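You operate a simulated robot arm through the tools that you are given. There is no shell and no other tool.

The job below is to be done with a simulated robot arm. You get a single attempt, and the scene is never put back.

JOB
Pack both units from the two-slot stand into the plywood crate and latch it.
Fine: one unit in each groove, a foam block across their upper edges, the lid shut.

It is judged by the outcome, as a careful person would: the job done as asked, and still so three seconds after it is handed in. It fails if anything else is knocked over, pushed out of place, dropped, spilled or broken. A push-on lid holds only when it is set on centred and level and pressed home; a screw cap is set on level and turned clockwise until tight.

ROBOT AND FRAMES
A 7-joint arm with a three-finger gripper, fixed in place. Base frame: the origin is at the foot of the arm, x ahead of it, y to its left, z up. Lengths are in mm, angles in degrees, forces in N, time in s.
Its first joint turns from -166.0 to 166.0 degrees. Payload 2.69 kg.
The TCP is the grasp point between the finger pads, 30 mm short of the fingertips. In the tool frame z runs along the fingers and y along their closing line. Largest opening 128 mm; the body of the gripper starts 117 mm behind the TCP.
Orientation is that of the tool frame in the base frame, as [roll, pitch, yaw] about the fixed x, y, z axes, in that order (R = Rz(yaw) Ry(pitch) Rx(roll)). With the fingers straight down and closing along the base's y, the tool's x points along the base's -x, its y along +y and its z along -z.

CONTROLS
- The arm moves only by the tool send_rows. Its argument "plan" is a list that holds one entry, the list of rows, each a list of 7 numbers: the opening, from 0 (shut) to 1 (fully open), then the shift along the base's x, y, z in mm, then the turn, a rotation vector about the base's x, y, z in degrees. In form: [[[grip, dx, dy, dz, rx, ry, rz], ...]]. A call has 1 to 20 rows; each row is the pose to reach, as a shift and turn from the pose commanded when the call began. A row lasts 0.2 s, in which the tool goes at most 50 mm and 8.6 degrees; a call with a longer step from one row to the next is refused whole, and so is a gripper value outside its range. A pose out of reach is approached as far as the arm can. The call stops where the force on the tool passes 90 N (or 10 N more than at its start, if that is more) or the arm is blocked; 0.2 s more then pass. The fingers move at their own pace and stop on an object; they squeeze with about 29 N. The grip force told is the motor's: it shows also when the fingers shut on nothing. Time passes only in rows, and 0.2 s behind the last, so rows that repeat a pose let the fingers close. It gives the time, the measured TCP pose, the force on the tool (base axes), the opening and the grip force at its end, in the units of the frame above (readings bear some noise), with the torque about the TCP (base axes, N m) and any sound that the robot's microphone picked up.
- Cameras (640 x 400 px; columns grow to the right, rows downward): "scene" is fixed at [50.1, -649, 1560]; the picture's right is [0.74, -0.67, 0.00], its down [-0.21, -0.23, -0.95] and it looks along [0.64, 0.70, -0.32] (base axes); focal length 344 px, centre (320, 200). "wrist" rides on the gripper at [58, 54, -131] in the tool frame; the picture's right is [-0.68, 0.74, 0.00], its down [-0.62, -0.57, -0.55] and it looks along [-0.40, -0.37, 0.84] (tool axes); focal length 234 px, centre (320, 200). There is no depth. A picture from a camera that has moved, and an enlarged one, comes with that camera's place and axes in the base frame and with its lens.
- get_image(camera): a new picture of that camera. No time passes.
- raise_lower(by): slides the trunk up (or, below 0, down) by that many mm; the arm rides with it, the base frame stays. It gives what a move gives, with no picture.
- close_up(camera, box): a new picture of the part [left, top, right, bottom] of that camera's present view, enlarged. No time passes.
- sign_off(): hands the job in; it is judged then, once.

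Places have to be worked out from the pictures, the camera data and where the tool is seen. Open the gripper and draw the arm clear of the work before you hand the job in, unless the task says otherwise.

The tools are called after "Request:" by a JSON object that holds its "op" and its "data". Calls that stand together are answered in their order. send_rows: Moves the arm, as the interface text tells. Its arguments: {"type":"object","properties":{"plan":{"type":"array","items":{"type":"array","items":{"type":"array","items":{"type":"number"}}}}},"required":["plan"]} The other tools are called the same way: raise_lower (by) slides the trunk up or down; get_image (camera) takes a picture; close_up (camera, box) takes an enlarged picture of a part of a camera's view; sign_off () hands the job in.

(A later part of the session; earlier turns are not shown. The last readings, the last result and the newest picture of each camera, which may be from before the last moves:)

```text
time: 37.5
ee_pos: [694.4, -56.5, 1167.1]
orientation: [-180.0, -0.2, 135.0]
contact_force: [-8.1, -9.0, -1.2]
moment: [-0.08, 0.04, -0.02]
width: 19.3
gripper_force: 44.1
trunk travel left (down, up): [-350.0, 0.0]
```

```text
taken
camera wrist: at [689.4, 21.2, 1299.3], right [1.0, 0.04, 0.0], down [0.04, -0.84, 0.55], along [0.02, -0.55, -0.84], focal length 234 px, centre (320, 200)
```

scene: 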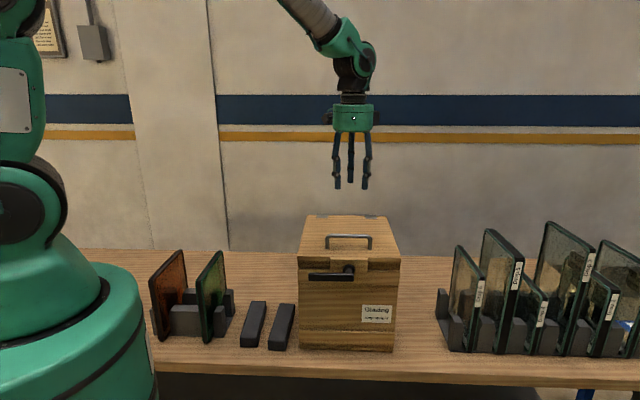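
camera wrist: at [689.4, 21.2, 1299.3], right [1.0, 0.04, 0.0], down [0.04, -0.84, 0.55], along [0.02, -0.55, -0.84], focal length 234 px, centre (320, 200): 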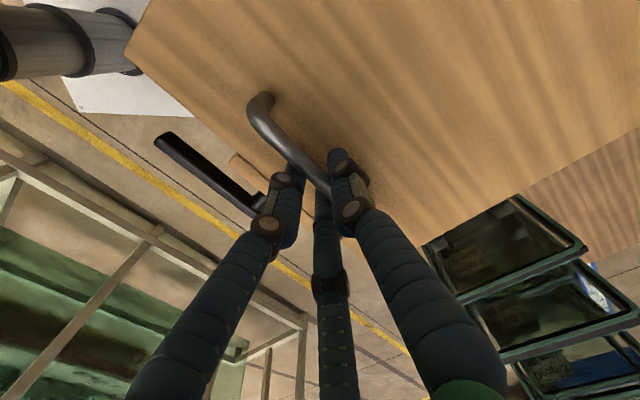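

Grip is good again. I swing the lid up along the arc (tool stays upright, round bar turning in the grip) to about 36° and check.

Request:
{"op": "send_rows", "data": {"plan": [[[0, 1.8, 1.8, 14, 0, 0, 0], [0, 4.2, 4.2, 28.3, 0, 0, 0], [0, 10.5, 10.5, 55.9, 0, 0, 0], [0, 18.9, 18.9, 82.3, 0, 0, 0], [0, 29.1, 29.1, 107.3, 0, 0, 0], [0, 41.1, 41.1, 130.7, 0, 0, 0], [0, 54.7, 54.7, 152.3, 0, 0, 0], [0, 54.7, 54.7, 152.3, 0, 0, 0]]]}}

Request:
{"op": "get_image", "data": {"camera": "scene"}}

Request:
{"op": "get_image", "data": {"camera": "wrist"}}

```text
time: 39.3
ee_pos: [751.9, 0.8, 1314.5]
orientation: [-179.8, -0.2, 135.0]
contact_force: [9.0, 23.8, -38.1]
moment: [0.2, 0.18, 0.28]
width: 19.2
gripper_force: 44.4
trunk travel left (down, up): [-350.0, 0.0]
```

```text
taken
```

scene: 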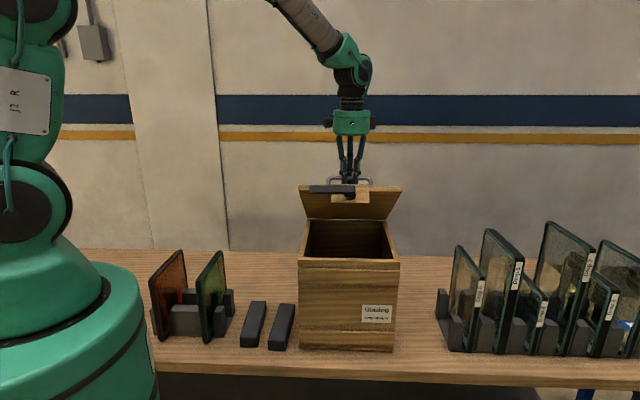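

```text
taken
camera wrist: at [747.4, 79.0, 1447.0], right [1.0, 0.04, 0.0], down [0.04, -0.84, 0.55], along [0.02, -0.55, -0.84], focal length 234 px, centre (320, 200)
```

wrist: 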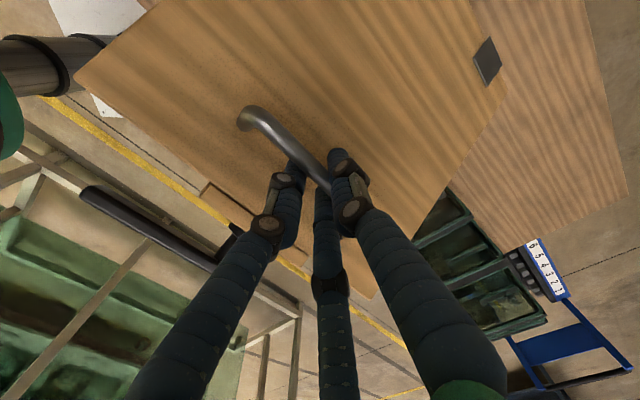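

Lid is at ~36°; the radial pull (~43 N toward the hinge) shows the true hinge is a bit nearer (depth ≈718, z≈1116). I continue with the corrected arc to 60°.

Request:
{"op": "send_rows", "data": {"plan": [[[0, 0.4, 0.4, -3.6, 0, 0, 0], [0, 8, 8, 6, 0, 0, 0], [0, 15.8, 15.8, 14.8, 0, 0, 0], [0, 24, 24, 23, 0, 0, 0], [0, 32.4, 32.4, 30.7, 0, 0, 0], [0, 41.2, 41.2, 37.7, 0, 0, 0], [0, 50.2, 50.2, 44.2, 0, 0, 0], [0, 68.8, 68.8, 54.9, 0, 0, 0], [0, 68.8, 68.8, 54.9, 0, 0, 0]]]}}

Request:
{"op": "get_image", "data": {"camera": "scene"}}

```text
time: 41.3
ee_pos: [820.2, 68.9, 1374.6]
orientation: [180.0, 0.1, 135.0]
contact_force: [4.9, -1.8, -4.4]
moment: [-0.06, -0.03, 0.46]
width: 19.3
gripper_force: 44.2
trunk travel left (down, up): [-350.0, 0.0]
```

```text
taken
```

scene: 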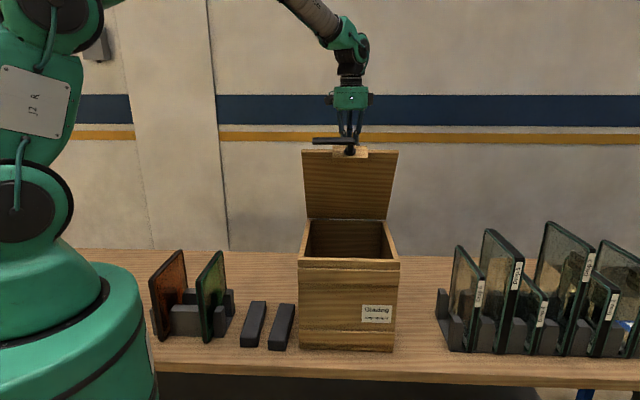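

Forces are near zero now, so the arc is right. Continue through upright to about 96°.

Request:
{"op": "send_rows", "data": {"plan": [[[0, 19.3, 19.3, 7.9, 0, 0, 0], [0, 39.1, 39.1, 13, 0, 0, 0], [0, 59.2, 59.2, 15.1, 0, 0, 0], [0, 79.3, 79.3, 14.1, 0, 0, 0], [0, 99.2, 99.2, 10.3, 0, 0, 0], [0, 109, 109, 7.2, 0, 0, 0], [0, 118.7, 118.7, 3.5, 0, 0, 0], [0, 118.7, 118.7, 3.5, 0, 0, 0]]]}}

Request:
{"op": "get_image", "data": {"camera": "scene"}}

Request:
{"op": "get_image", "data": {"camera": "wrist"}}

```text
time: 43.1
ee_pos: [938.2, 187.7, 1378.7]
orientation: [179.8, 0.1, 134.9]
contact_force: [17.5, -4.6, 14.7]
moment: [-0.03, -0.3, 0.4]
width: 19.4
gripper_force: 44.5
trunk travel left (down, up): [-350.0, 0.0]
```

```text
taken
```

scene: 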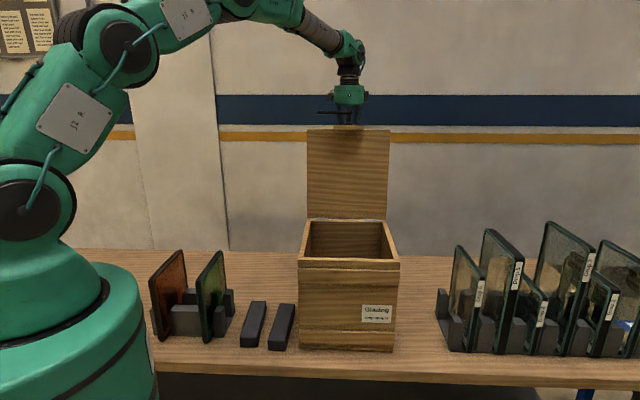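

```text
taken
camera wrist: at [933.1, 265.6, 1509.6], right [1.0, 0.04, 0.0], down [0.03, -0.84, 0.55], along [0.03, -0.55, -0.84], focal length 234 px, centre (320, 200)
```

wrist: 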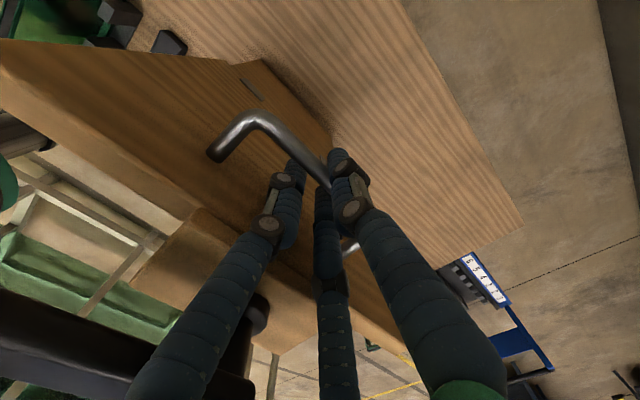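

Lid is just past upright with mild force. I ease it back further in small steps looking for its stop.

Request:
{"op": "send_rows", "data": {"plan": [[[0, 4.8, 4.8, -2.2, 0, 0, 0], [0, 9.6, 9.6, -4.5, 0, 0, 0], [0, 14.3, 14.3, -7, 0, 0, 0], [0, 18.9, 18.9, -9.6, 0, 0, 0], [0, 18.9, 18.9, -9.6, 0, 0, 0]]]}}

Request:
{"op": "get_image", "data": {"camera": "scene"}}

Request:
{"op": "get_image", "data": {"camera": "wrist"}}

```text
time: 44.3
ee_pos: [955.1, 204.7, 1368.2]
orientation: [179.9, 0.2, 135.0]
contact_force: [22.7, -11.6, 27.5]
moment: [-0.5, 0.37, 0.26]
width: 19.5
gripper_force: 44.0
trunk travel left (down, up): [-350.0, 0.0]
```

```text
taken
```

scene: 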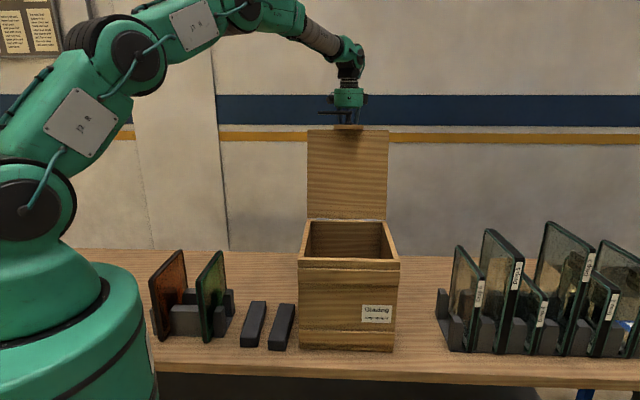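

```text
taken
camera wrist: at [950.4, 283.0, 1500.3], right [1.0, 0.04, 0.0], down [0.03, -0.84, 0.55], along [0.03, -0.55, -0.84], focal length 234 px, centre (320, 200)
```

wrist: 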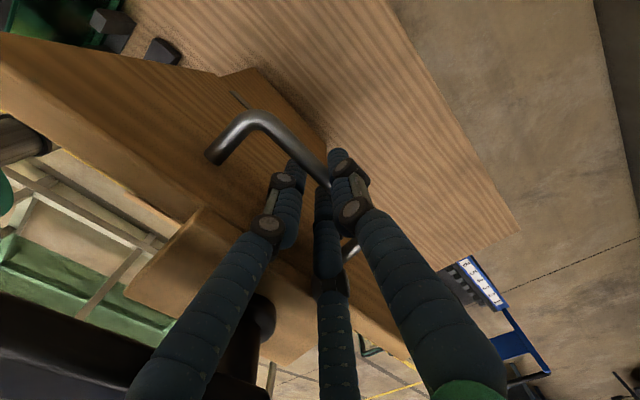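

The lid is at ~102°, leaning back past upright. I open the fingers a little so the rear finger still catches the bar, to see whether the lid rests by itself.

Request:
{"op": "send_rows", "data": {"plan": [[[0.25, 0, 0, 0, 0, 0, 0], [0.35, 0, 0, 0, 0, 0, 0], [0.35, 0, 0, 0, 0, 0, 0], [0.35, 0, 0, 0, 0, 0, 0]]]}}

Request:
{"op": "get_image", "data": {"camera": "wrist"}}

Request:
{"op": "close_up", "data": {"camera": "scene", "box": [280, 70, 420, 260]}}

```text
time: 45.3
ee_pos: [954.1, 205.9, 1367.4]
orientation: [179.9, 0.0, 135.0]
contact_force: [21.2, -10.7, 34.6]
moment: [-1.61, 3.0, 0.14]
width: 27.0
gripper_force: 0.1
trunk travel left (down, up): [-350.0, 0.0]
```

```text
taken
camera wrist: at [949.3, 283.3, 1499.5], right [1.0, 0.04, 0.0], down [0.04, -0.84, 0.55], along [0.02, -0.55, -0.84], focal length 234 px, centre (320, 200)
```

wrist: 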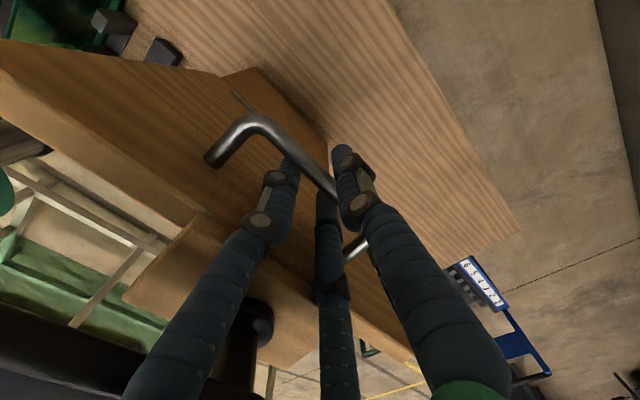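

```text
2.11 times, centred on (350, 165) of scene
camera zoom: at [50.1, -649.0, 1560.0], right [0.74, -0.67, 0.0], down [-0.21, -0.23, -0.95], along [0.64, 0.7, -0.32], focal length 724 px, centre (257, 274)
```

zoom: 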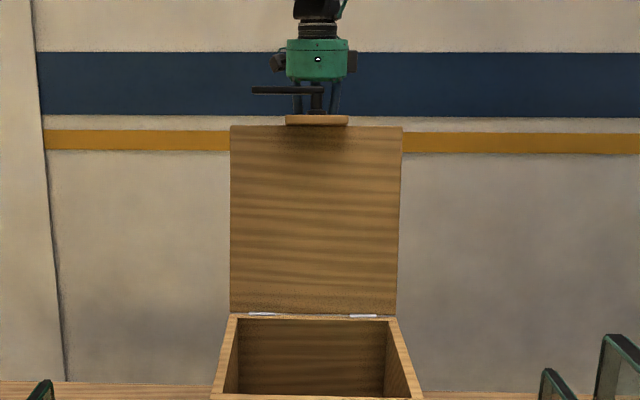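

The gripper palm is touching the latch lever (upward force ~35 N), blocking opening. I rise slightly with the bar still loosely enclosed, to take that contact off and feel whether the lid leans on its own stop.

Request:
{"op": "send_rows", "data": {"plan": [[[0.2, 0, 0, 4, 0, 0, 0], [0.2, 0, 0, 8, 0, 0, 0], [0.2, 0, 0, 12, 0, 0, 0], [0.2, 0, 0, 12, 0, 0, 0], [0.2, 0, 0, 12, 0, 0, 0]]]}}

Request:
{"op": "close_up", "data": {"camera": "wrist", "box": [160, 80, 480, 280]}}

```text
time: 46.5
ee_pos: [954.2, 206.1, 1380.8]
orientation: [-180.0, 0.0, 135.0]
contact_force: [-1.5, -2.5, -0.8]
moment: [-0.06, 0.01, 0.06]
width: 26.6
gripper_force: 0.8
trunk travel left (down, up): [-350.0, 0.0]
```

```text
2.00 times, centred on (320, 180) of wrist
camera zoom: at [950.5, 284.0, 1511.9], right [1.0, 0.04, 0.0], down [0.04, -0.84, 0.55], along [0.02, -0.55, -0.84], focal length 468 px, centre (320, 240)
```

zoom: 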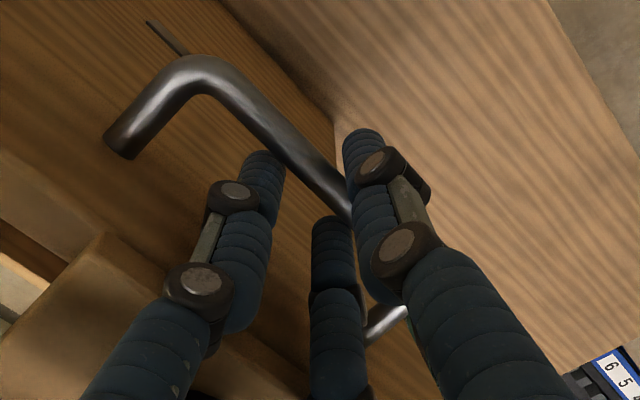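

Request:
{"op": "send_rows", "data": {"plan": [[[0.2, 2.5, 2.5, 0, 0, 0, 0], [0.2, 5, 5, 0, 0, 0, 0], [0.2, 7.5, 7.5, -1, 0, 0, 0], [0.2, 7.5, 7.5, -1, 0, 0, 0]]]}}

Request:
{"op": "close_up", "data": {"camera": "wrist", "box": [160, 80, 480, 280]}}

```text
time: 47.5
ee_pos: [962.8, 212.1, 1378.0]
orientation: [-180.0, 0.0, 135.0]
contact_force: [-2.9, -1.6, -4.8]
moment: [-0.23, 0.11, 0.04]
width: 27.4
gripper_force: 0.7
trunk travel left (down, up): [-350.0, 0.0]
```

```text
2.00 times, centred on (320, 180) of wrist
camera zoom: at [958.3, 291.5, 1509.5], right [1.0, 0.04, 0.0], down [0.04, -0.84, 0.55], along [0.02, -0.55, -0.84], focal length 468 px, centre (320, 240)
```

zoom: 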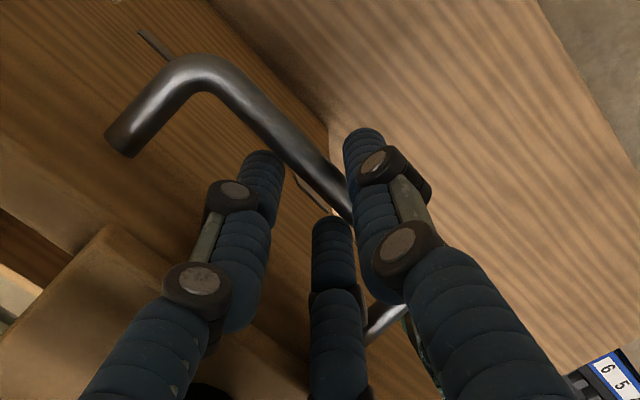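

The bar follows the tool with only ~3 N, so the lid is not yet at a stop. I follow the arc a little further back.

Request:
{"op": "send_rows", "data": {"plan": [[[0.2, 3.3, 3.3, -2, 0, 0, 0], [0.2, 6.6, 6.6, -4, 0, 0, 0], [0.2, 9.9, 9.9, -6.5, 0, 0, 0], [0.2, 9.9, 9.9, -6.5, 0, 0, 0]]]}}

Request:
{"op": "close_up", "data": {"camera": "wrist", "box": [160, 80, 480, 280]}}

Request:
{"op": "close_up", "data": {"camera": "scene", "box": [280, 70, 420, 260]}}

```text
time: 48.5
ee_pos: [966.7, 216.7, 1376.0]
orientation: [-179.8, 0.0, 134.8]
contact_force: [-44.4, -53.9, 14.0]
moment: [-3.7, 2.77, 1.33]
width: 28.9
gripper_force: 1.8
trunk travel left (down, up): [-350.0, 0.0]
```

```text
2.00 times, centred on (320, 180) of wrist
camera zoom: at [962.5, 294.7, 1507.9], right [1.0, 0.04, 0.0], down [0.04, -0.83, 0.55], along [0.02, -0.55, -0.84], focal length 468 px, centre (320, 240)
```

zoom: 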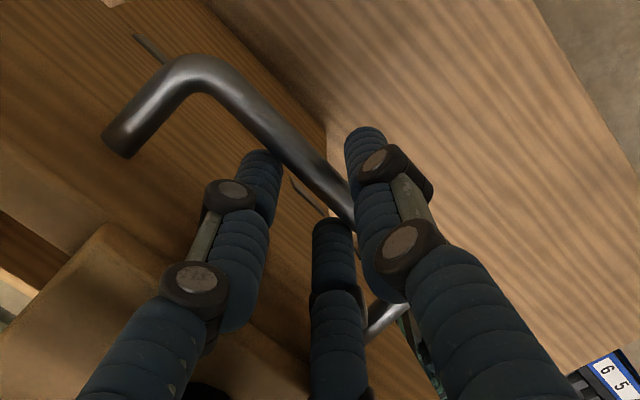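

```text
2.11 times, centred on (350, 165) of scene
camera zoom: at [50.1, -649.0, 1560.0], right [0.74, -0.67, 0.0], down [-0.21, -0.23, -0.95], along [0.64, 0.7, -0.32], focal length 724 px, centre (257, 274)
```

zoom: 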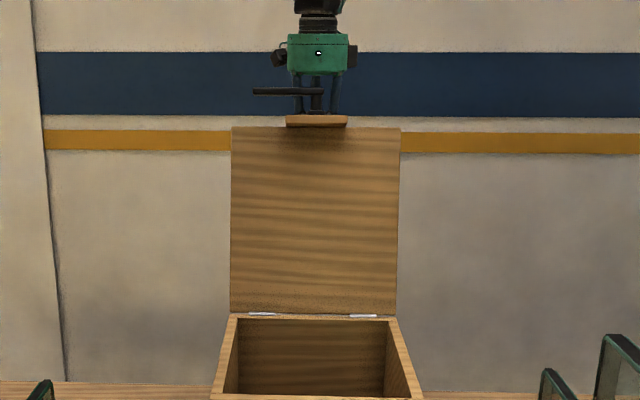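

That's the stop (about 105°): the lid rests open there. I relax back a few mm, rise off the bar, then leave sideways toward the robot's side, clear of the lever.

Request:
{"op": "send_rows", "data": {"plan": [[[0.2, -2.5, -2.5, 2, 0, 0, 0], [0.2, -5, -5, 4, 0, 0, 0], [0.22, -5, -5, 20, 0, 0, 0], [0.22, -5, -5, 40, 0, 0, 0], [0.22, -5, -5, 60, 0, 0, 0], [0.22, -5, -5, 60, 0, 0, 0]]]}}

Request:
{"op": "get_image", "data": {"camera": "wrist"}}

Request:
{"op": "close_up", "data": {"camera": "scene", "box": [280, 50, 420, 260]}}

```text
time: 49.9
ee_pos: [969.8, 217.0, 1432.3]
orientation: [-180.0, -0.1, 135.1]
contact_force: [0.4, -1.3, -0.8]
moment: [0.04, 0.16, -0.02]
width: 28.4
gripper_force: 0.2
trunk travel left (down, up): [-350.0, 0.0]
```

```text
taken
camera wrist: at [964.9, 295.6, 1562.4], right [1.0, 0.04, 0.0], down [0.04, -0.84, 0.55], along [0.02, -0.55, -0.84], focal length 234 px, centre (320, 200)
```

wrist: 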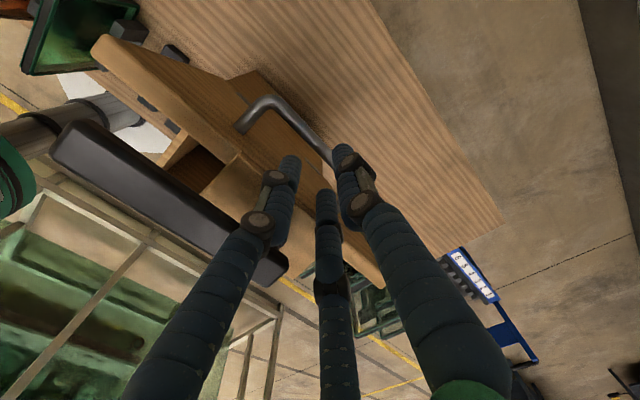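

```text
1.90 times, centred on (350, 155) of scene
camera zoom: at [50.1, -649.0, 1560.0], right [0.74, -0.67, 0.0], down [-0.21, -0.23, -0.95], along [0.64, 0.7, -0.32], focal length 655 px, centre (263, 286)
```

zoom: 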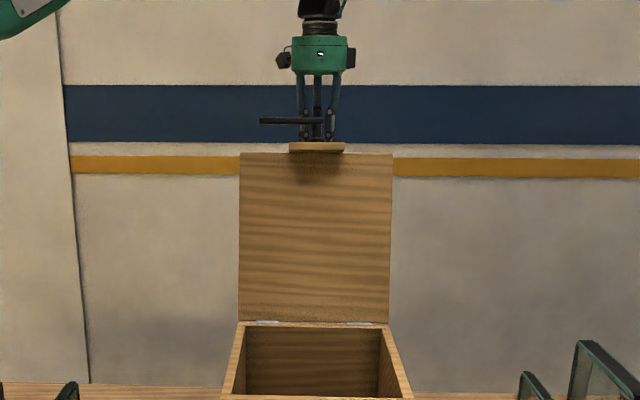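

The lid holds open on its own. The lever stub is close in front of the fingers, so I try to rise further before going sideways.

Request:
{"op": "send_rows", "data": {"plan": [[[0.2, 0, 0, 30, 0, 0, 0], [0.2, 0, 0, 60, 0, 0, 0], [0.2, 0, 0, 90, 0, 0, 0], [0.2, 0, 0, 110, 0, 0, 0], [0.2, 0, 0, 110, 0, 0, 0]]]}}

```text
time: 51.1
ee_pos: [969.3, 215.8, 1540.6]
orientation: [-179.9, 0.0, 134.9]
contact_force: [-0.9, 0.3, 0.5]
moment: [0.01, 0.01, -0.01]
width: 25.6
gripper_force: 0.1
trunk travel left (down, up): [-350.0, 0.0]
```

Tips are now above the lever. I move forward over the open crate to look inside.

Request:
{"op": "send_rows", "data": {"plan": [[[0.2, 0, 0, 15, 0, 0, 0], [0.2, -30, -27, 15, 0, 0, 0], [0.2, -62, -55, 10, 0, 0, 0], [0.2, -95, -85, 5, 0, 0, 0], [0.2, -128, -115, -10, 0, 0, 0], [0.2, -162, -145, -30, 0, 0, 0], [0.2, -196, -174, -50, 0, 0, 0], [0.2, -196, -174, -60, 0, 0, 0]]]}}

Request:
{"op": "get_image", "data": {"camera": "wrist"}}

Request:
{"op": "get_image", "data": {"camera": "scene"}}

```text
time: 52.9
ee_pos: [770.9, 41.9, 1478.5]
orientation: [-179.8, 0.0, 135.0]
contact_force: [0.4, -0.4, 0.2]
moment: [0.03, -0.01, 0.02]
width: 25.5
gripper_force: 0.1
trunk travel left (down, up): [-350.0, 0.0]
```

```text
taken
camera wrist: at [766.7, 120.1, 1610.4], right [1.0, 0.04, 0.0], down [0.04, -0.84, 0.55], along [0.02, -0.55, -0.84], focal length 234 px, centre (320, 200)
```

wrist: 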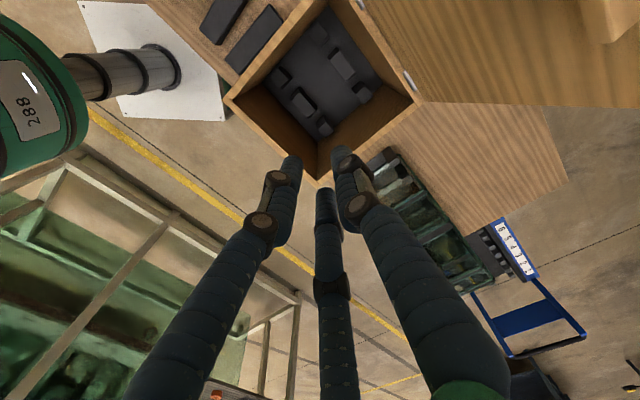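

```text
taken
```

scene: 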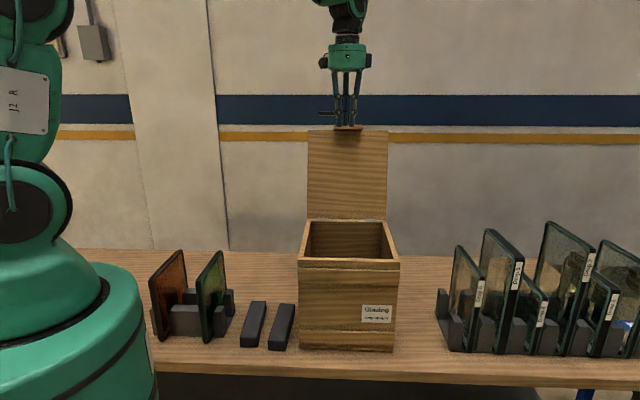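

Request:
{"op": "close_up", "data": {"camera": "wrist", "box": [210, 0, 430, 190]}}

```text
2.11 times, centred on (320, 95) of wrist
camera zoom: at [766.7, 120.1, 1610.4], right [1.0, 0.04, 0.0], down [0.04, -0.84, 0.55], along [0.02, -0.55, -0.84], focal length 493 px, centre (320, 421)
```

zoom: 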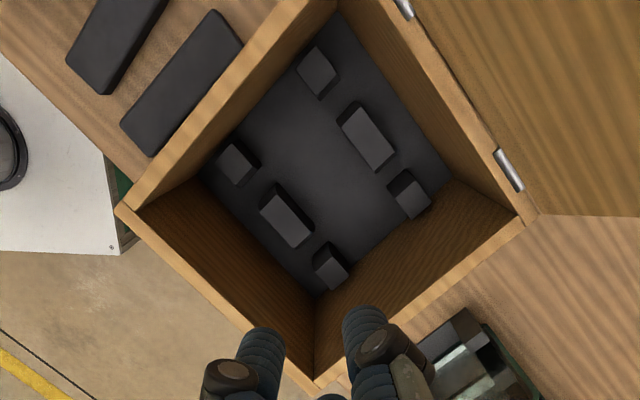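

Inside, the crate floor has two rows of three blocks, forming two grooves running front-to-back — the same direction the panes stand in now. I zoom in further to measure groove positions.

Request:
{"op": "close_up", "data": {"camera": "wrist", "box": [270, 0, 370, 70]}}

Request:
{"op": "close_up", "data": {"camera": "wrist", "box": [270, 50, 370, 120]}}

Request:
{"op": "close_up", "data": {"camera": "wrist", "box": [300, 80, 400, 150]}}

```text
5.71 times, centred on (320, 35) of wrist
camera zoom: at [766.7, 120.1, 1610.4], right [1.0, 0.04, 0.0], down [0.04, -0.84, 0.55], along [0.02, -0.55, -0.84], focal length 1338 px, centre (320, 1143)
```

zoom: 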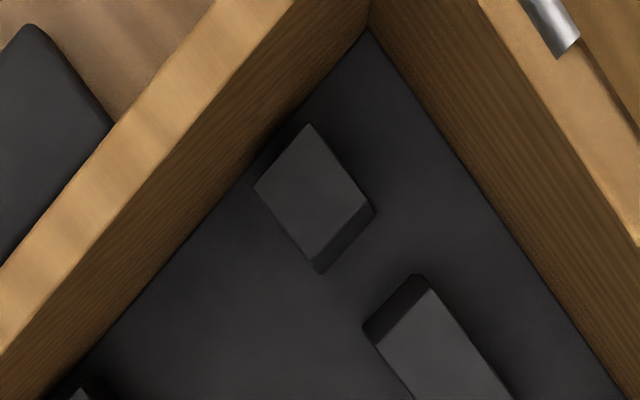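

```text
5.71 times, centred on (320, 85) of wrist
camera zoom: at [766.7, 120.1, 1610.4], right [1.0, 0.04, 0.0], down [0.04, -0.84, 0.55], along [0.02, -0.55, -0.84], focal length 1338 px, centre (320, 857)
```

zoom: 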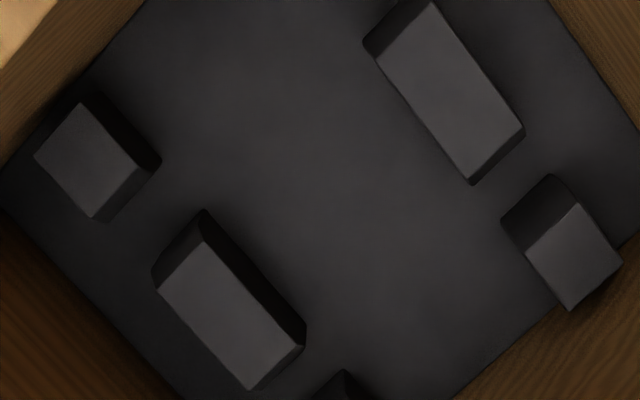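

```text
5.71 times, centred on (350, 115) of wrist
camera zoom: at [766.7, 120.1, 1610.4], right [1.0, 0.04, 0.0], down [0.04, -0.84, 0.55], along [0.02, -0.55, -0.84], focal length 1338 px, centre (149, 686)
```

zoom: 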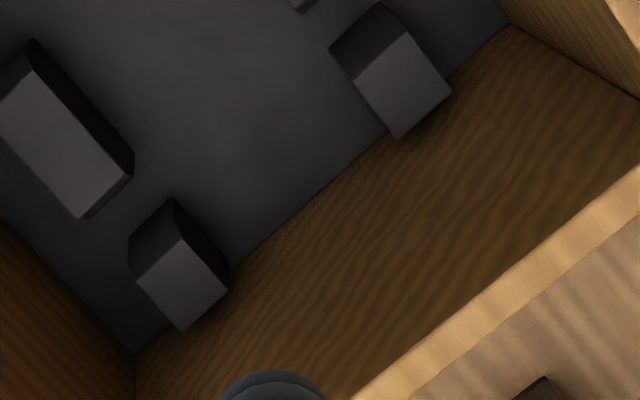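

Measured groove centres: lateral ≈474.5 and ≈583.5 (crate coordinates along (0.71,-0.71)), running along (0.71,0.71), centre depth ≈570. Now I turn the tool 90° and move over the stand to measure the panes.

Request:
{"op": "send_rows", "data": {"plan": [[[0.5, -33, 26, -10, 0, 0, 8.18], [0.5, -66, 53, -20, 0, 0, 16.36], [0.5, -99, 79, -30, 0, 0, 24.54], [0.5, -132, 106, -45, 0, 0, 32.72], [0.5, -165, 132, -65, 0, 0, 40.9], [0.5, -198, 159, -85, 0, 0, 49.08], [0.5, -231, 185, -110, 0, 0, 57.26], [0.5, -264, 212, -135, 0, 0, 65.44], [0.5, -297, 238, -160, 0, 0, 73.62], [0.5, -330, 265, -185, 0, 0, 81.8], [0.5, -362, 291, -209, 0, 0, 90], [0.5, -362, 291, -209, 0, 0, 90]]]}}

Request:
{"op": "get_image", "data": {"camera": "wrist"}}

Request:
{"op": "get_image", "data": {"camera": "scene"}}

```text
time: 55.5
ee_pos: [405.6, 335.4, 1274.7]
orientation: [-180.0, 0.0, -134.9]
contact_force: [-0.1, -0.6, -0.1]
moment: [-0.04, -0.03, -0.01]
width: 64.0
gripper_force: 0.1
trunk travel left (down, up): [-350.0, 0.0]
```

```text
taken
camera wrist: at [325.0, 330.0, 1406.5], right [-0.04, 1.0, 0.0], down [0.84, 0.04, 0.55], along [0.55, 0.02, -0.84], focal length 234 px, centre (320, 200)
```

wrist: 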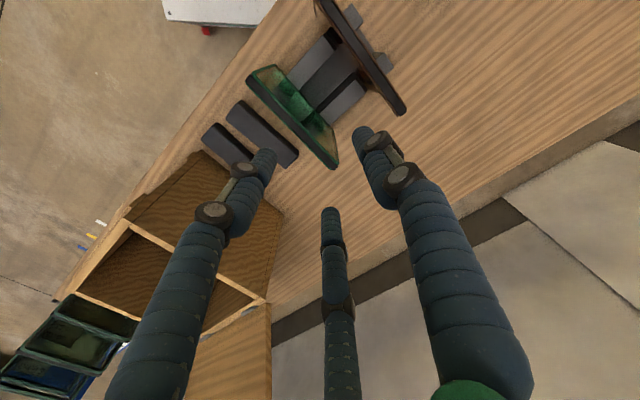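

```text
taken
```

scene: 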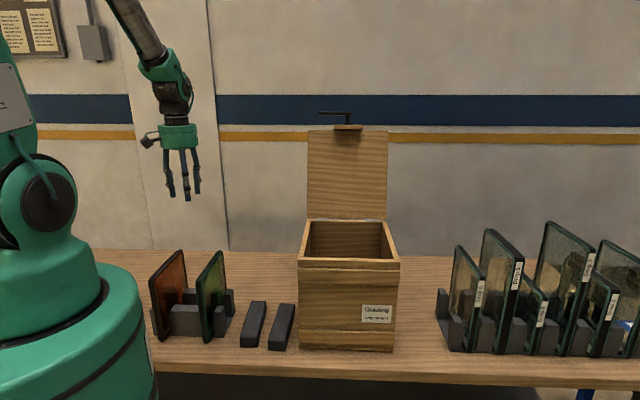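

The panes are in view from above; I zoom on the stand and on the two blocks.

Request:
{"op": "close_up", "data": {"camera": "wrist", "box": [230, 0, 420, 180]}}

Request:
{"op": "close_up", "data": {"camera": "wrist", "box": [190, 80, 310, 190]}}

```text
2.22 times, centred on (325, 90) of wrist
camera zoom: at [325.0, 330.0, 1406.5], right [-0.04, 1.0, 0.0], down [0.84, 0.04, 0.55], along [0.55, 0.02, -0.84], focal length 520 px, centre (309, 444)
```

zoom: 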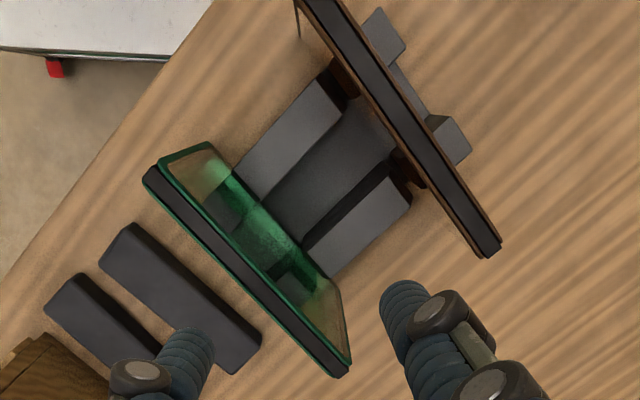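

```text
3.64 times, centred on (250, 135) of wrist
camera zoom: at [325.0, 330.0, 1406.5], right [-0.04, 1.0, 0.0], down [0.84, 0.04, 0.55], along [0.55, 0.02, -0.84], focal length 852 px, centre (574, 436)
```

zoom: 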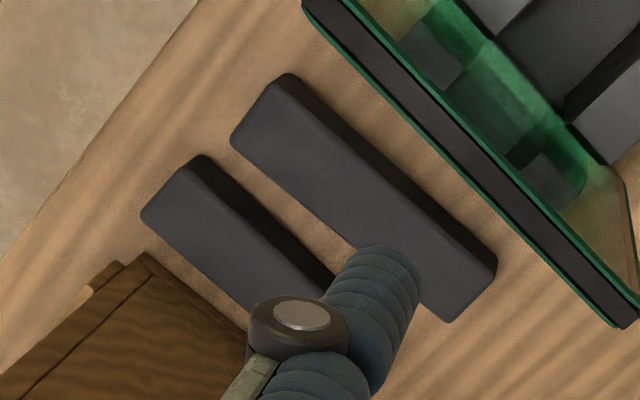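

Green pane: top edge centred at lateral ≈97.5, depth ≈517, top z≈1022; orange at lateral ≈-40.5. I position above the green pane (offset ~3 mm because the hand closes one finger against two) and come down to just above it for a check.

Request:
{"op": "send_rows", "data": {"plan": [[[0.6, 10, -14, -35, 0, 0, 0], [0.6, 20, -28, -70, 0, 0, 0], [0.6, 31.2, -41.1, -105, 0, 0, 0], [0.6, 31.2, -41.1, -140, 0, 0, 0], [0.6, 31.2, -41.1, -170, 0, 0, 0], [0.6, 31.2, -41.1, -190, 0, 0, 0], [0.6, 31.2, -41.1, -190, 0, 0, 0]]]}}

Request:
{"op": "get_image", "data": {"camera": "wrist"}}

Request:
{"op": "close_up", "data": {"camera": "scene", "box": [130, 170, 290, 360]}}

```text
time: 57.1
ee_pos: [440.0, 295.0, 1084.9]
orientation: [-180.0, 0.0, -135.1]
contact_force: [-0.2, 0.1, -0.6]
moment: [-0.02, 0.0, -0.02]
width: 76.7
gripper_force: 0.0
trunk travel left (down, up): [-350.0, 0.0]
```

```text
taken
camera wrist: at [359.7, 291.1, 1216.6], right [-0.04, 1.0, 0.0], down [0.84, 0.04, 0.55], along [0.55, 0.02, -0.84], focal length 234 px, centre (320, 200)
```

wrist: 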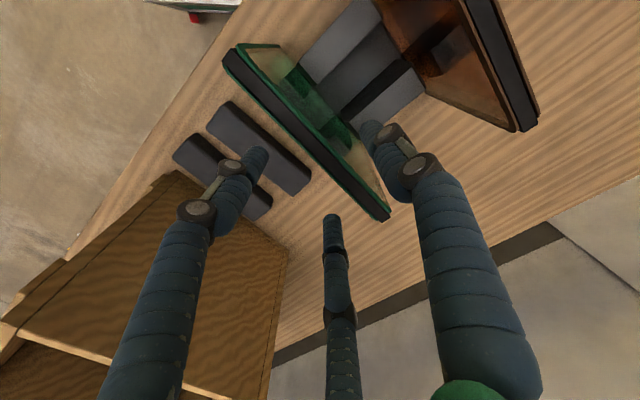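

```text
2.11 times, centred on (210, 265) of scene
camera zoom: at [50.1, -649.0, 1560.0], right [0.74, -0.67, 0.0], down [-0.21, -0.23, -0.95], along [0.64, 0.7, -0.32], focal length 724 px, centre (552, 63)
```

zoom: 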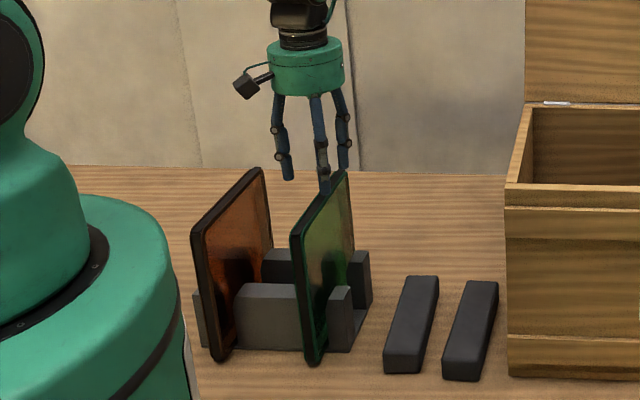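

Request:
{"op": "close_up", "data": {"camera": "wrist", "box": [210, 30, 410, 230]}}

```text
2.00 times, centred on (310, 130) of wrist
camera zoom: at [359.7, 291.1, 1216.6], right [-0.04, 1.0, 0.0], down [0.84, 0.04, 0.55], along [0.55, 0.02, -0.84], focal length 468 px, centre (340, 340)
```

zoom: 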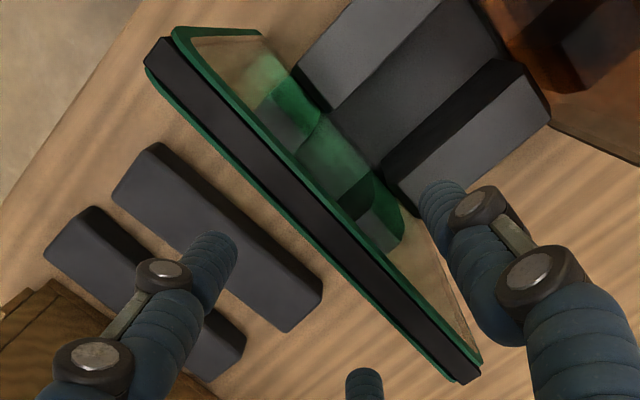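

TCP is lined up with the pane centre within ~1 mm. Descend around it and close gently.

Request:
{"op": "send_rows", "data": {"plan": [[[0.6, 0, 0, -30, 0, 0, 0], [0.6, 0, 0, -55, 0, 0, 0], [0.6, 0, 0, -70, 0, 0, 0], [0.6, 0, 0, -78, 0, 0, 0], [0.5, 0, 0, -78, 0, 0, 0], [0.3, 0, 0, -78, 0, 0, 0], [0, 0, 0, -78, 0, 0, 0], [0, 0, 0, -78, 0, 0, 0]]]}}

Request:
{"op": "get_image", "data": {"camera": "wrist"}}

Request:
{"op": "close_up", "data": {"camera": "scene", "box": [130, 170, 290, 360]}}

```text
time: 58.9
ee_pos: [440.0, 295.6, 1003.6]
orientation: [179.9, -0.1, -135.0]
contact_force: [2.1, -0.9, 0.5]
moment: [-0.15, -0.37, -0.05]
width: 31.0
gripper_force: 28.7
trunk travel left (down, up): [-350.0, 0.0]
```

```text
taken
camera wrist: at [359.7, 291.2, 1135.8], right [-0.04, 1.0, 0.0], down [0.84, 0.04, 0.55], along [0.55, 0.02, -0.84], focal length 234 px, centre (320, 200)
```

wrist: 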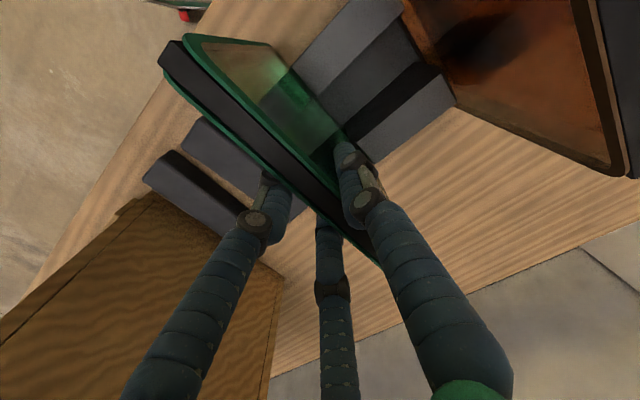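

```text
2.11 times, centred on (210, 265) of scene
camera zoom: at [50.1, -649.0, 1560.0], right [0.74, -0.67, 0.0], down [-0.21, -0.23, -0.95], along [0.64, 0.7, -0.32], focal length 724 px, centre (552, 63)
```

zoom: 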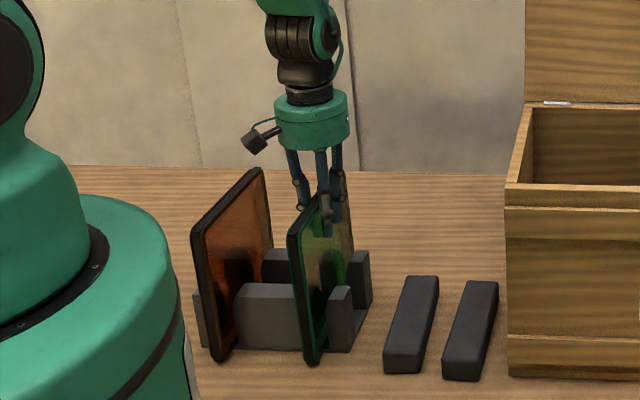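

The green pane is gripped (width 31, 29 N). I lift slowly first and check the load.

Request:
{"op": "send_rows", "data": {"plan": [[[0, 0, 0, 5, 0, 0, 0], [0, 0, 0, 15, 0, 0, 0], [0, 0, 0, 30, 0, 0, 0], [0, 0, 0, 50, 0, 0, 0], [0, 0, 0, 50, 0, 0, 0]]]}}

Request:
{"op": "close_up", "data": {"camera": "scene", "box": [130, 170, 290, 360]}}

```text
time: 60.1
ee_pos: [439.6, 295.8, 1054.2]
orientation: [180.0, 0.2, -134.9]
contact_force: [-0.1, -0.5, -8.6]
moment: [-0.04, -0.03, 0.02]
width: 30.8
gripper_force: 29.1
trunk travel left (down, up): [-350.0, 0.0]
```

```text
2.11 times, centred on (210, 265) of scene
camera zoom: at [50.1, -649.0, 1560.0], right [0.74, -0.67, 0.0], down [-0.21, -0.23, -0.95], along [0.64, 0.7, -0.32], focal length 724 px, centre (552, 63)
```

zoom: 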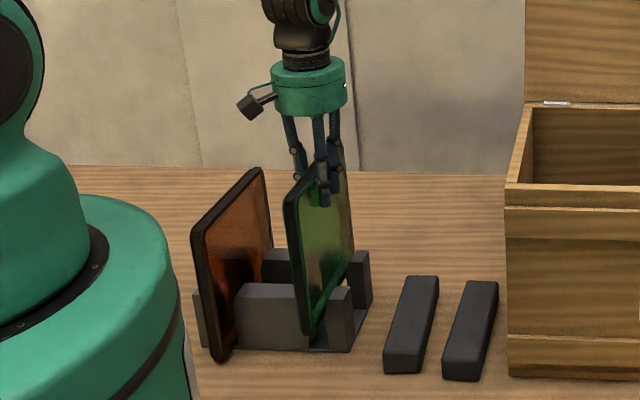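

Load is 8.6 N and the pane hangs true. I lift it clear of the crate rim and carry it over groove B.

Request:
{"op": "send_rows", "data": {"plan": [[[0, 0, 0, 30, 0, 0, 0], [0, 0, 0, 70, 0, 0, 0], [0, 0, 0, 110, 0, 0, 0], [0, 0, 0, 150, 0, 0, 0], [0, 0, 0, 190, 0, 0, 0], [0, 0, 0, 230, 0, 0, 0], [0, 0, 0, 270, 0, 0, 0], [0, 0, 0, 296, 0, 0, 0], [0, 30, -24, 300, 0, 0, 0], [0, 65, -53, 300, 0, 0, 0], [0, 100, -81, 300, 0, 0, 0], [0, 135, -110, 300, 0, 0, 0], [0, 170, -138, 300, 0, 0, 0], [0, 205, -166, 300, 0, 0, 0], [0, 240, -195, 300, 0, 0, 0], [0, 275, -223, 300, 0, 0, 0], [0, 310, -252, 300, 0, 0, 0], [0, 345, -280, 300, 0, 0, 0], [0, 370, -300, 300, 0, 0, 0], [0, 379, -307.6, 300, 0, 0, 0]]]}}

Request:
{"op": "get_image", "data": {"camera": "wrist"}}

Request:
{"op": "get_image", "data": {"camera": "scene"}}

```text
time: 64.3
ee_pos: [819.0, -15.4, 1355.4]
orientation: [179.9, 0.0, -134.9]
contact_force: [-0.2, 0.4, -9.7]
moment: [-0.06, -0.05, 0.0]
width: 30.7
gripper_force: 29.2
trunk travel left (down, up): [-350.0, 0.0]
```

```text
taken
camera wrist: at [739.4, -19.9, 1486.9], right [-0.04, 1.0, 0.0], down [0.84, 0.04, 0.55], along [0.55, 0.02, -0.84], focal length 234 px, centre (320, 200)
```

wrist: 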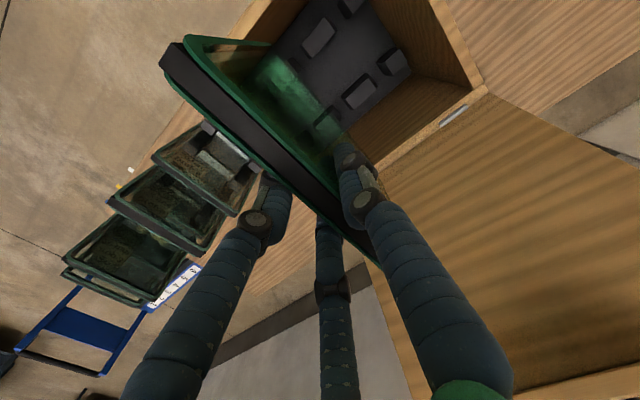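

```text
taken
```

scene: 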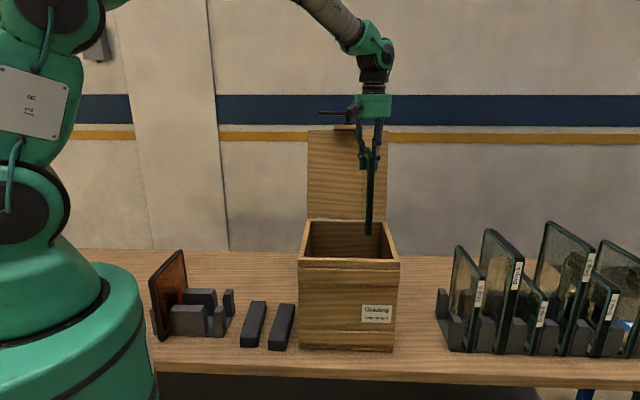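

The pane is over the crate; lateral reads ~590 (target 587). I correct by ~2 mm and lower until its bottom is just above the groove blocks, then look.

Request:
{"op": "send_rows", "data": {"plan": [[[0, -1, 2, -30, 0, 0, 0], [0, -1, 2, -70, 0, 0, 0], [0, -1, 2, -110, 0, 0, 0], [0, -1, 2, -150, 0, 0, 0], [0, -1, 2, -185, 0, 0, 0], [0, -1, 2, -210, 0, 0, 0], [0, -1, 2, -222, 0, 0, 0], [0, -1, 2, -222, 0, 0, 0]]]}}

Request:
{"op": "get_image", "data": {"camera": "wrist"}}

Request:
{"op": "close_up", "data": {"camera": "wrist", "box": [160, 0, 400, 200]}}

Request:
{"op": "close_up", "data": {"camera": "scene", "box": [280, 100, 420, 360]}}

```text
time: 66.1
ee_pos: [821.7, -12.0, 1133.1]
orientation: [179.9, 0.0, -135.0]
contact_force: [0.1, 0.5, -8.8]
moment: [-0.01, -0.04, -0.01]
width: 30.9
gripper_force: 29.3
trunk travel left (down, up): [-350.0, 0.0]
```

```text
taken
camera wrist: at [740.0, -16.2, 1264.5], right [-0.04, 1.0, 0.0], down [0.84, 0.04, 0.55], along [0.55, 0.02, -0.84], focal length 234 px, centre (320, 200)
```

wrist: 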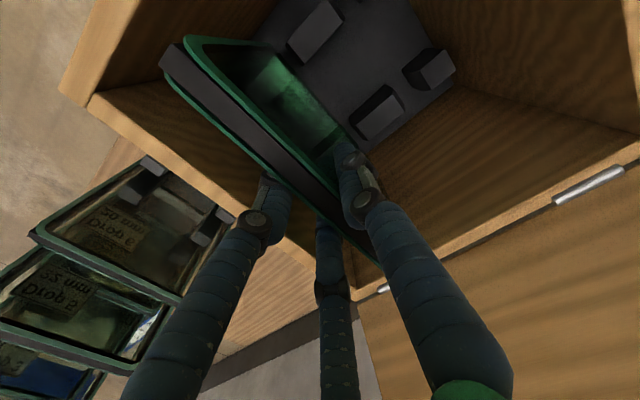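

```text
2.00 times, centred on (280, 100) of wrist
camera zoom: at [740.0, -16.2, 1264.5], right [-0.04, 1.0, 0.0], down [0.84, 0.04, 0.55], along [0.55, 0.02, -0.84], focal length 468 px, centre (400, 400)
```

zoom: 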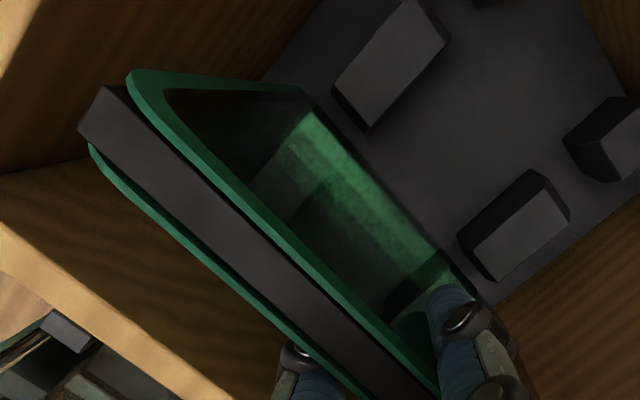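

```text
1.54 times, centred on (350, 230) of scene
camera zoom: at [50.1, -649.0, 1560.0], right [0.74, -0.67, 0.0], down [-0.21, -0.23, -0.95], along [0.64, 0.7, -0.32], focal length 529 px, centre (274, 154)
```

zoom: 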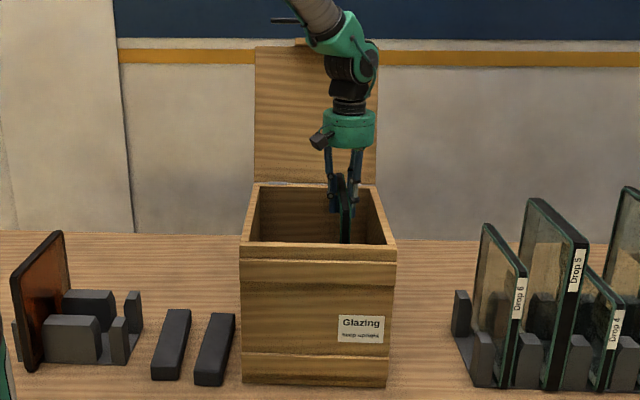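

The pane lines up with groove B (pane ≈573–593, groove ≈567–600). I lower it into the groove part-way and check forces.

Request:
{"op": "send_rows", "data": {"plan": [[[0, 0, 0, -10, 0, 0, 0], [0, 0, 0, -20, 0, 0, 0], [0, 0, 0, -30, 0, 0, 0], [0, 0, 0, -38, 0, 0, 0], [0, 0, 0, -46, 0, 0, 0], [0, 0, 0, -54, 0, 0, 0], [0, 0, 0, -60, 0, 0, 0], [0, 0, 0, -60, 0, 0, 0]]]}}

Request:
{"op": "close_up", "data": {"camera": "wrist", "box": [160, 0, 400, 200]}}

```text
time: 67.9
ee_pos: [817.8, -12.5, 1072.5]
orientation: [179.9, 0.1, -135.0]
contact_force: [-0.3, -0.7, -9.0]
moment: [-0.01, -0.02, -0.01]
width: 30.9
gripper_force: 29.3
trunk travel left (down, up): [-350.0, 0.0]
```

```text
2.00 times, centred on (280, 100) of wrist
camera zoom: at [737.3, -16.5, 1203.9], right [-0.04, 1.0, 0.0], down [0.84, 0.04, 0.55], along [0.55, 0.02, -0.84], focal length 468 px, centre (400, 400)
```

zoom: 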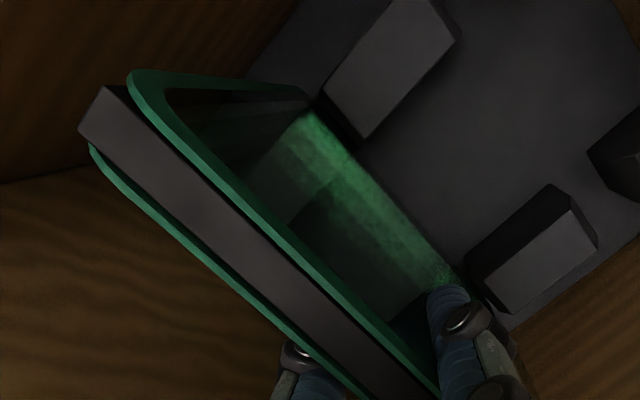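

No contact, so the pane is entering the groove freely. Continue down toward the floor in small steps.

Request:
{"op": "send_rows", "data": {"plan": [[[0, 0, 0, -10, 0, 0, 0], [0, 0, 0, -20, 0, 0, 0], [0, 0, 0, -30, 0, 0, 0], [0, 0, 0, -38, 0, 0, 0], [0, 0, 0, -43, 0, 0, 0], [0, 0, 0, -46, 0, 0, 0], [0, 0, 0, -46, 0, 0, 0]]]}}

```text
time: 69.5
ee_pos: [818.5, -12.5, 1027.8]
orientation: [-180.0, -0.1, -135.0]
contact_force: [0.0, -0.4, -2.3]
moment: [-0.33, 0.28, 0.0]
width: 30.8
gripper_force: 29.1
trunk travel left (down, up): [-350.0, 0.0]
```

Weight is starting to be taken up (bottom contact). I go down a few more mm to confirm it is seated.

Request:
{"op": "send_rows", "data": {"plan": [[[0, 0, 0, -2, 0, 0, 0], [0, 0, 0, -4, 0, 0, 0], [0, 0, 0, -4, 0, 0, 0]]]}}

Request:
{"op": "close_up", "data": {"camera": "scene", "box": [280, 100, 420, 360]}}

Request:
{"op": "get_image", "data": {"camera": "wrist"}}

```text
time: 70.3
ee_pos: [819.3, -11.7, 1025.1]
orientation: [-179.7, 0.2, -134.9]
contact_force: [-0.8, -3.1, 28.1]
moment: [0.0, 0.13, 0.04]
width: 31.4
gripper_force: 29.1
trunk travel left (down, up): [-350.0, 0.0]
```

```text
1.54 times, centred on (350, 230) of scene
camera zoom: at [50.1, -649.0, 1560.0], right [0.74, -0.67, 0.0], down [-0.21, -0.23, -0.95], along [0.64, 0.7, -0.32], focal length 529 px, centre (274, 154)
```

zoom: 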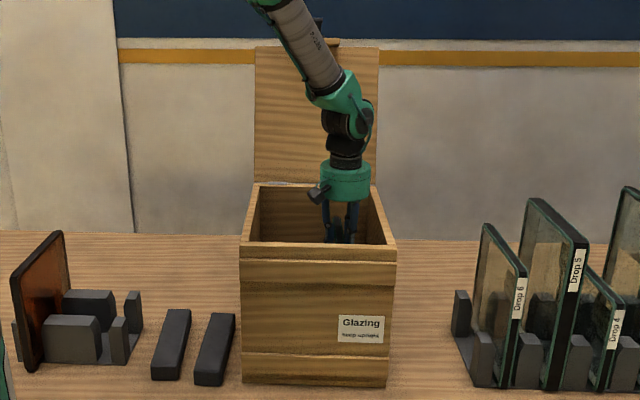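

```text
taken
camera wrist: at [737.1, -15.9, 1157.3], right [-0.04, 1.0, 0.0], down [0.83, 0.04, 0.55], along [0.55, 0.02, -0.83], focal length 234 px, centre (320, 200)
```

wrist: 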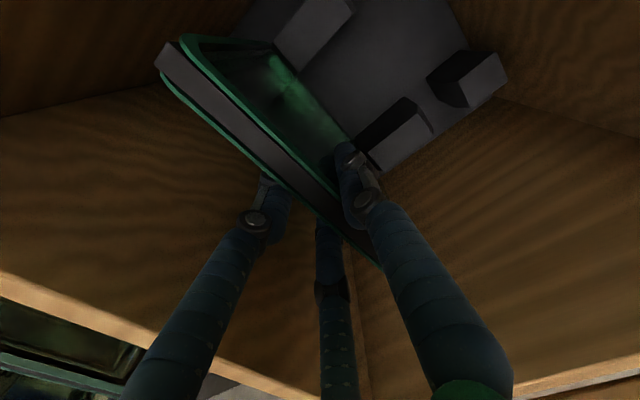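

Seated (28 N with no moment). I ease off, open modestly and rise straight out.

Request:
{"op": "send_rows", "data": {"plan": [[[0, 0, 0, 2, 0, 0, 0], [0.3, 0, 0, 2, 0, 0, 0], [0.45, 0, 0, 2, 0, 0, 0], [0.45, 0, 0, 2, 0, 0, 0], [0.45, 0, 0, 20, 0, 0, 0], [0.45, 0, 0, 50, 0, 0, 0], [0.45, 0, 0, 95, 0, 0, 0], [0.45, 0, 0, 140, 0, 0, 0], [0.45, 0, 0, 185, 0, 0, 0], [0.45, 0, 0, 230, 0, 0, 0], [0.45, 0, 0, 275, 0, 0, 0], [0.45, 0, 0, 275, 0, 0, 0]]]}}

Request:
{"op": "get_image", "data": {"camera": "wrist"}}

Request:
{"op": "close_up", "data": {"camera": "wrist", "box": [180, 0, 480, 200]}}

Request:
{"op": "close_up", "data": {"camera": "scene", "box": [280, 200, 420, 360]}}

```text
time: 72.9
ee_pos: [817.9, -14.4, 1300.1]
orientation: [-180.0, 0.0, -135.0]
contact_force: [-0.6, -0.2, -0.5]
moment: [0.02, -0.01, -0.01]
width: 57.8
gripper_force: 0.0
trunk travel left (down, up): [-350.0, 0.0]
```

```text
taken
camera wrist: at [736.6, -18.0, 1430.9], right [-0.04, 1.0, 0.0], down [0.84, 0.04, 0.55], along [0.55, 0.02, -0.84], focal length 234 px, centre (320, 200)
```

wrist: 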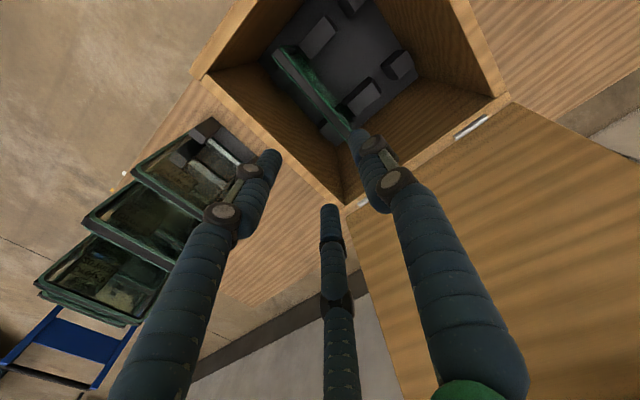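

```text
2.00 times, centred on (330, 100) of wrist
camera zoom: at [736.6, -18.0, 1430.9], right [-0.04, 1.0, 0.0], down [0.84, 0.04, 0.55], along [0.55, 0.02, -0.84], focal length 468 px, centre (300, 400)
```

zoom: 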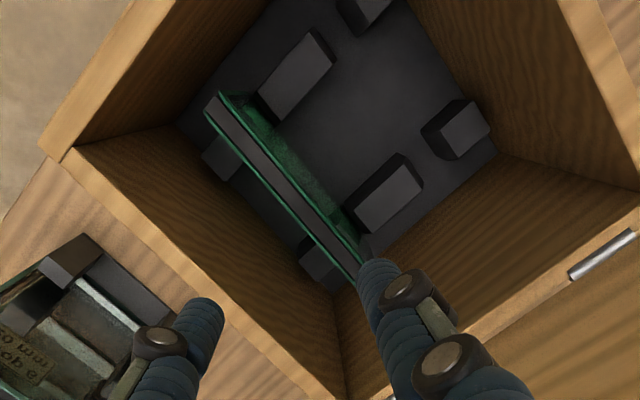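

```text
2.50 times, centred on (350, 280) of scene
camera zoom: at [50.1, -649.0, 1560.0], right [0.74, -0.67, 0.0], down [-0.21, -0.23, -0.95], along [0.64, 0.7, -0.32], focal length 860 px, centre (245, 0)
```

zoom: 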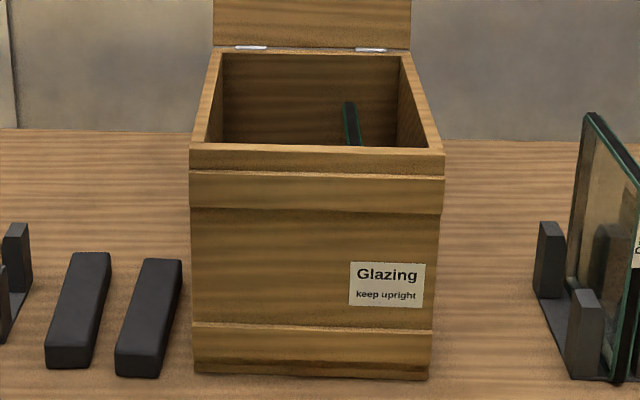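

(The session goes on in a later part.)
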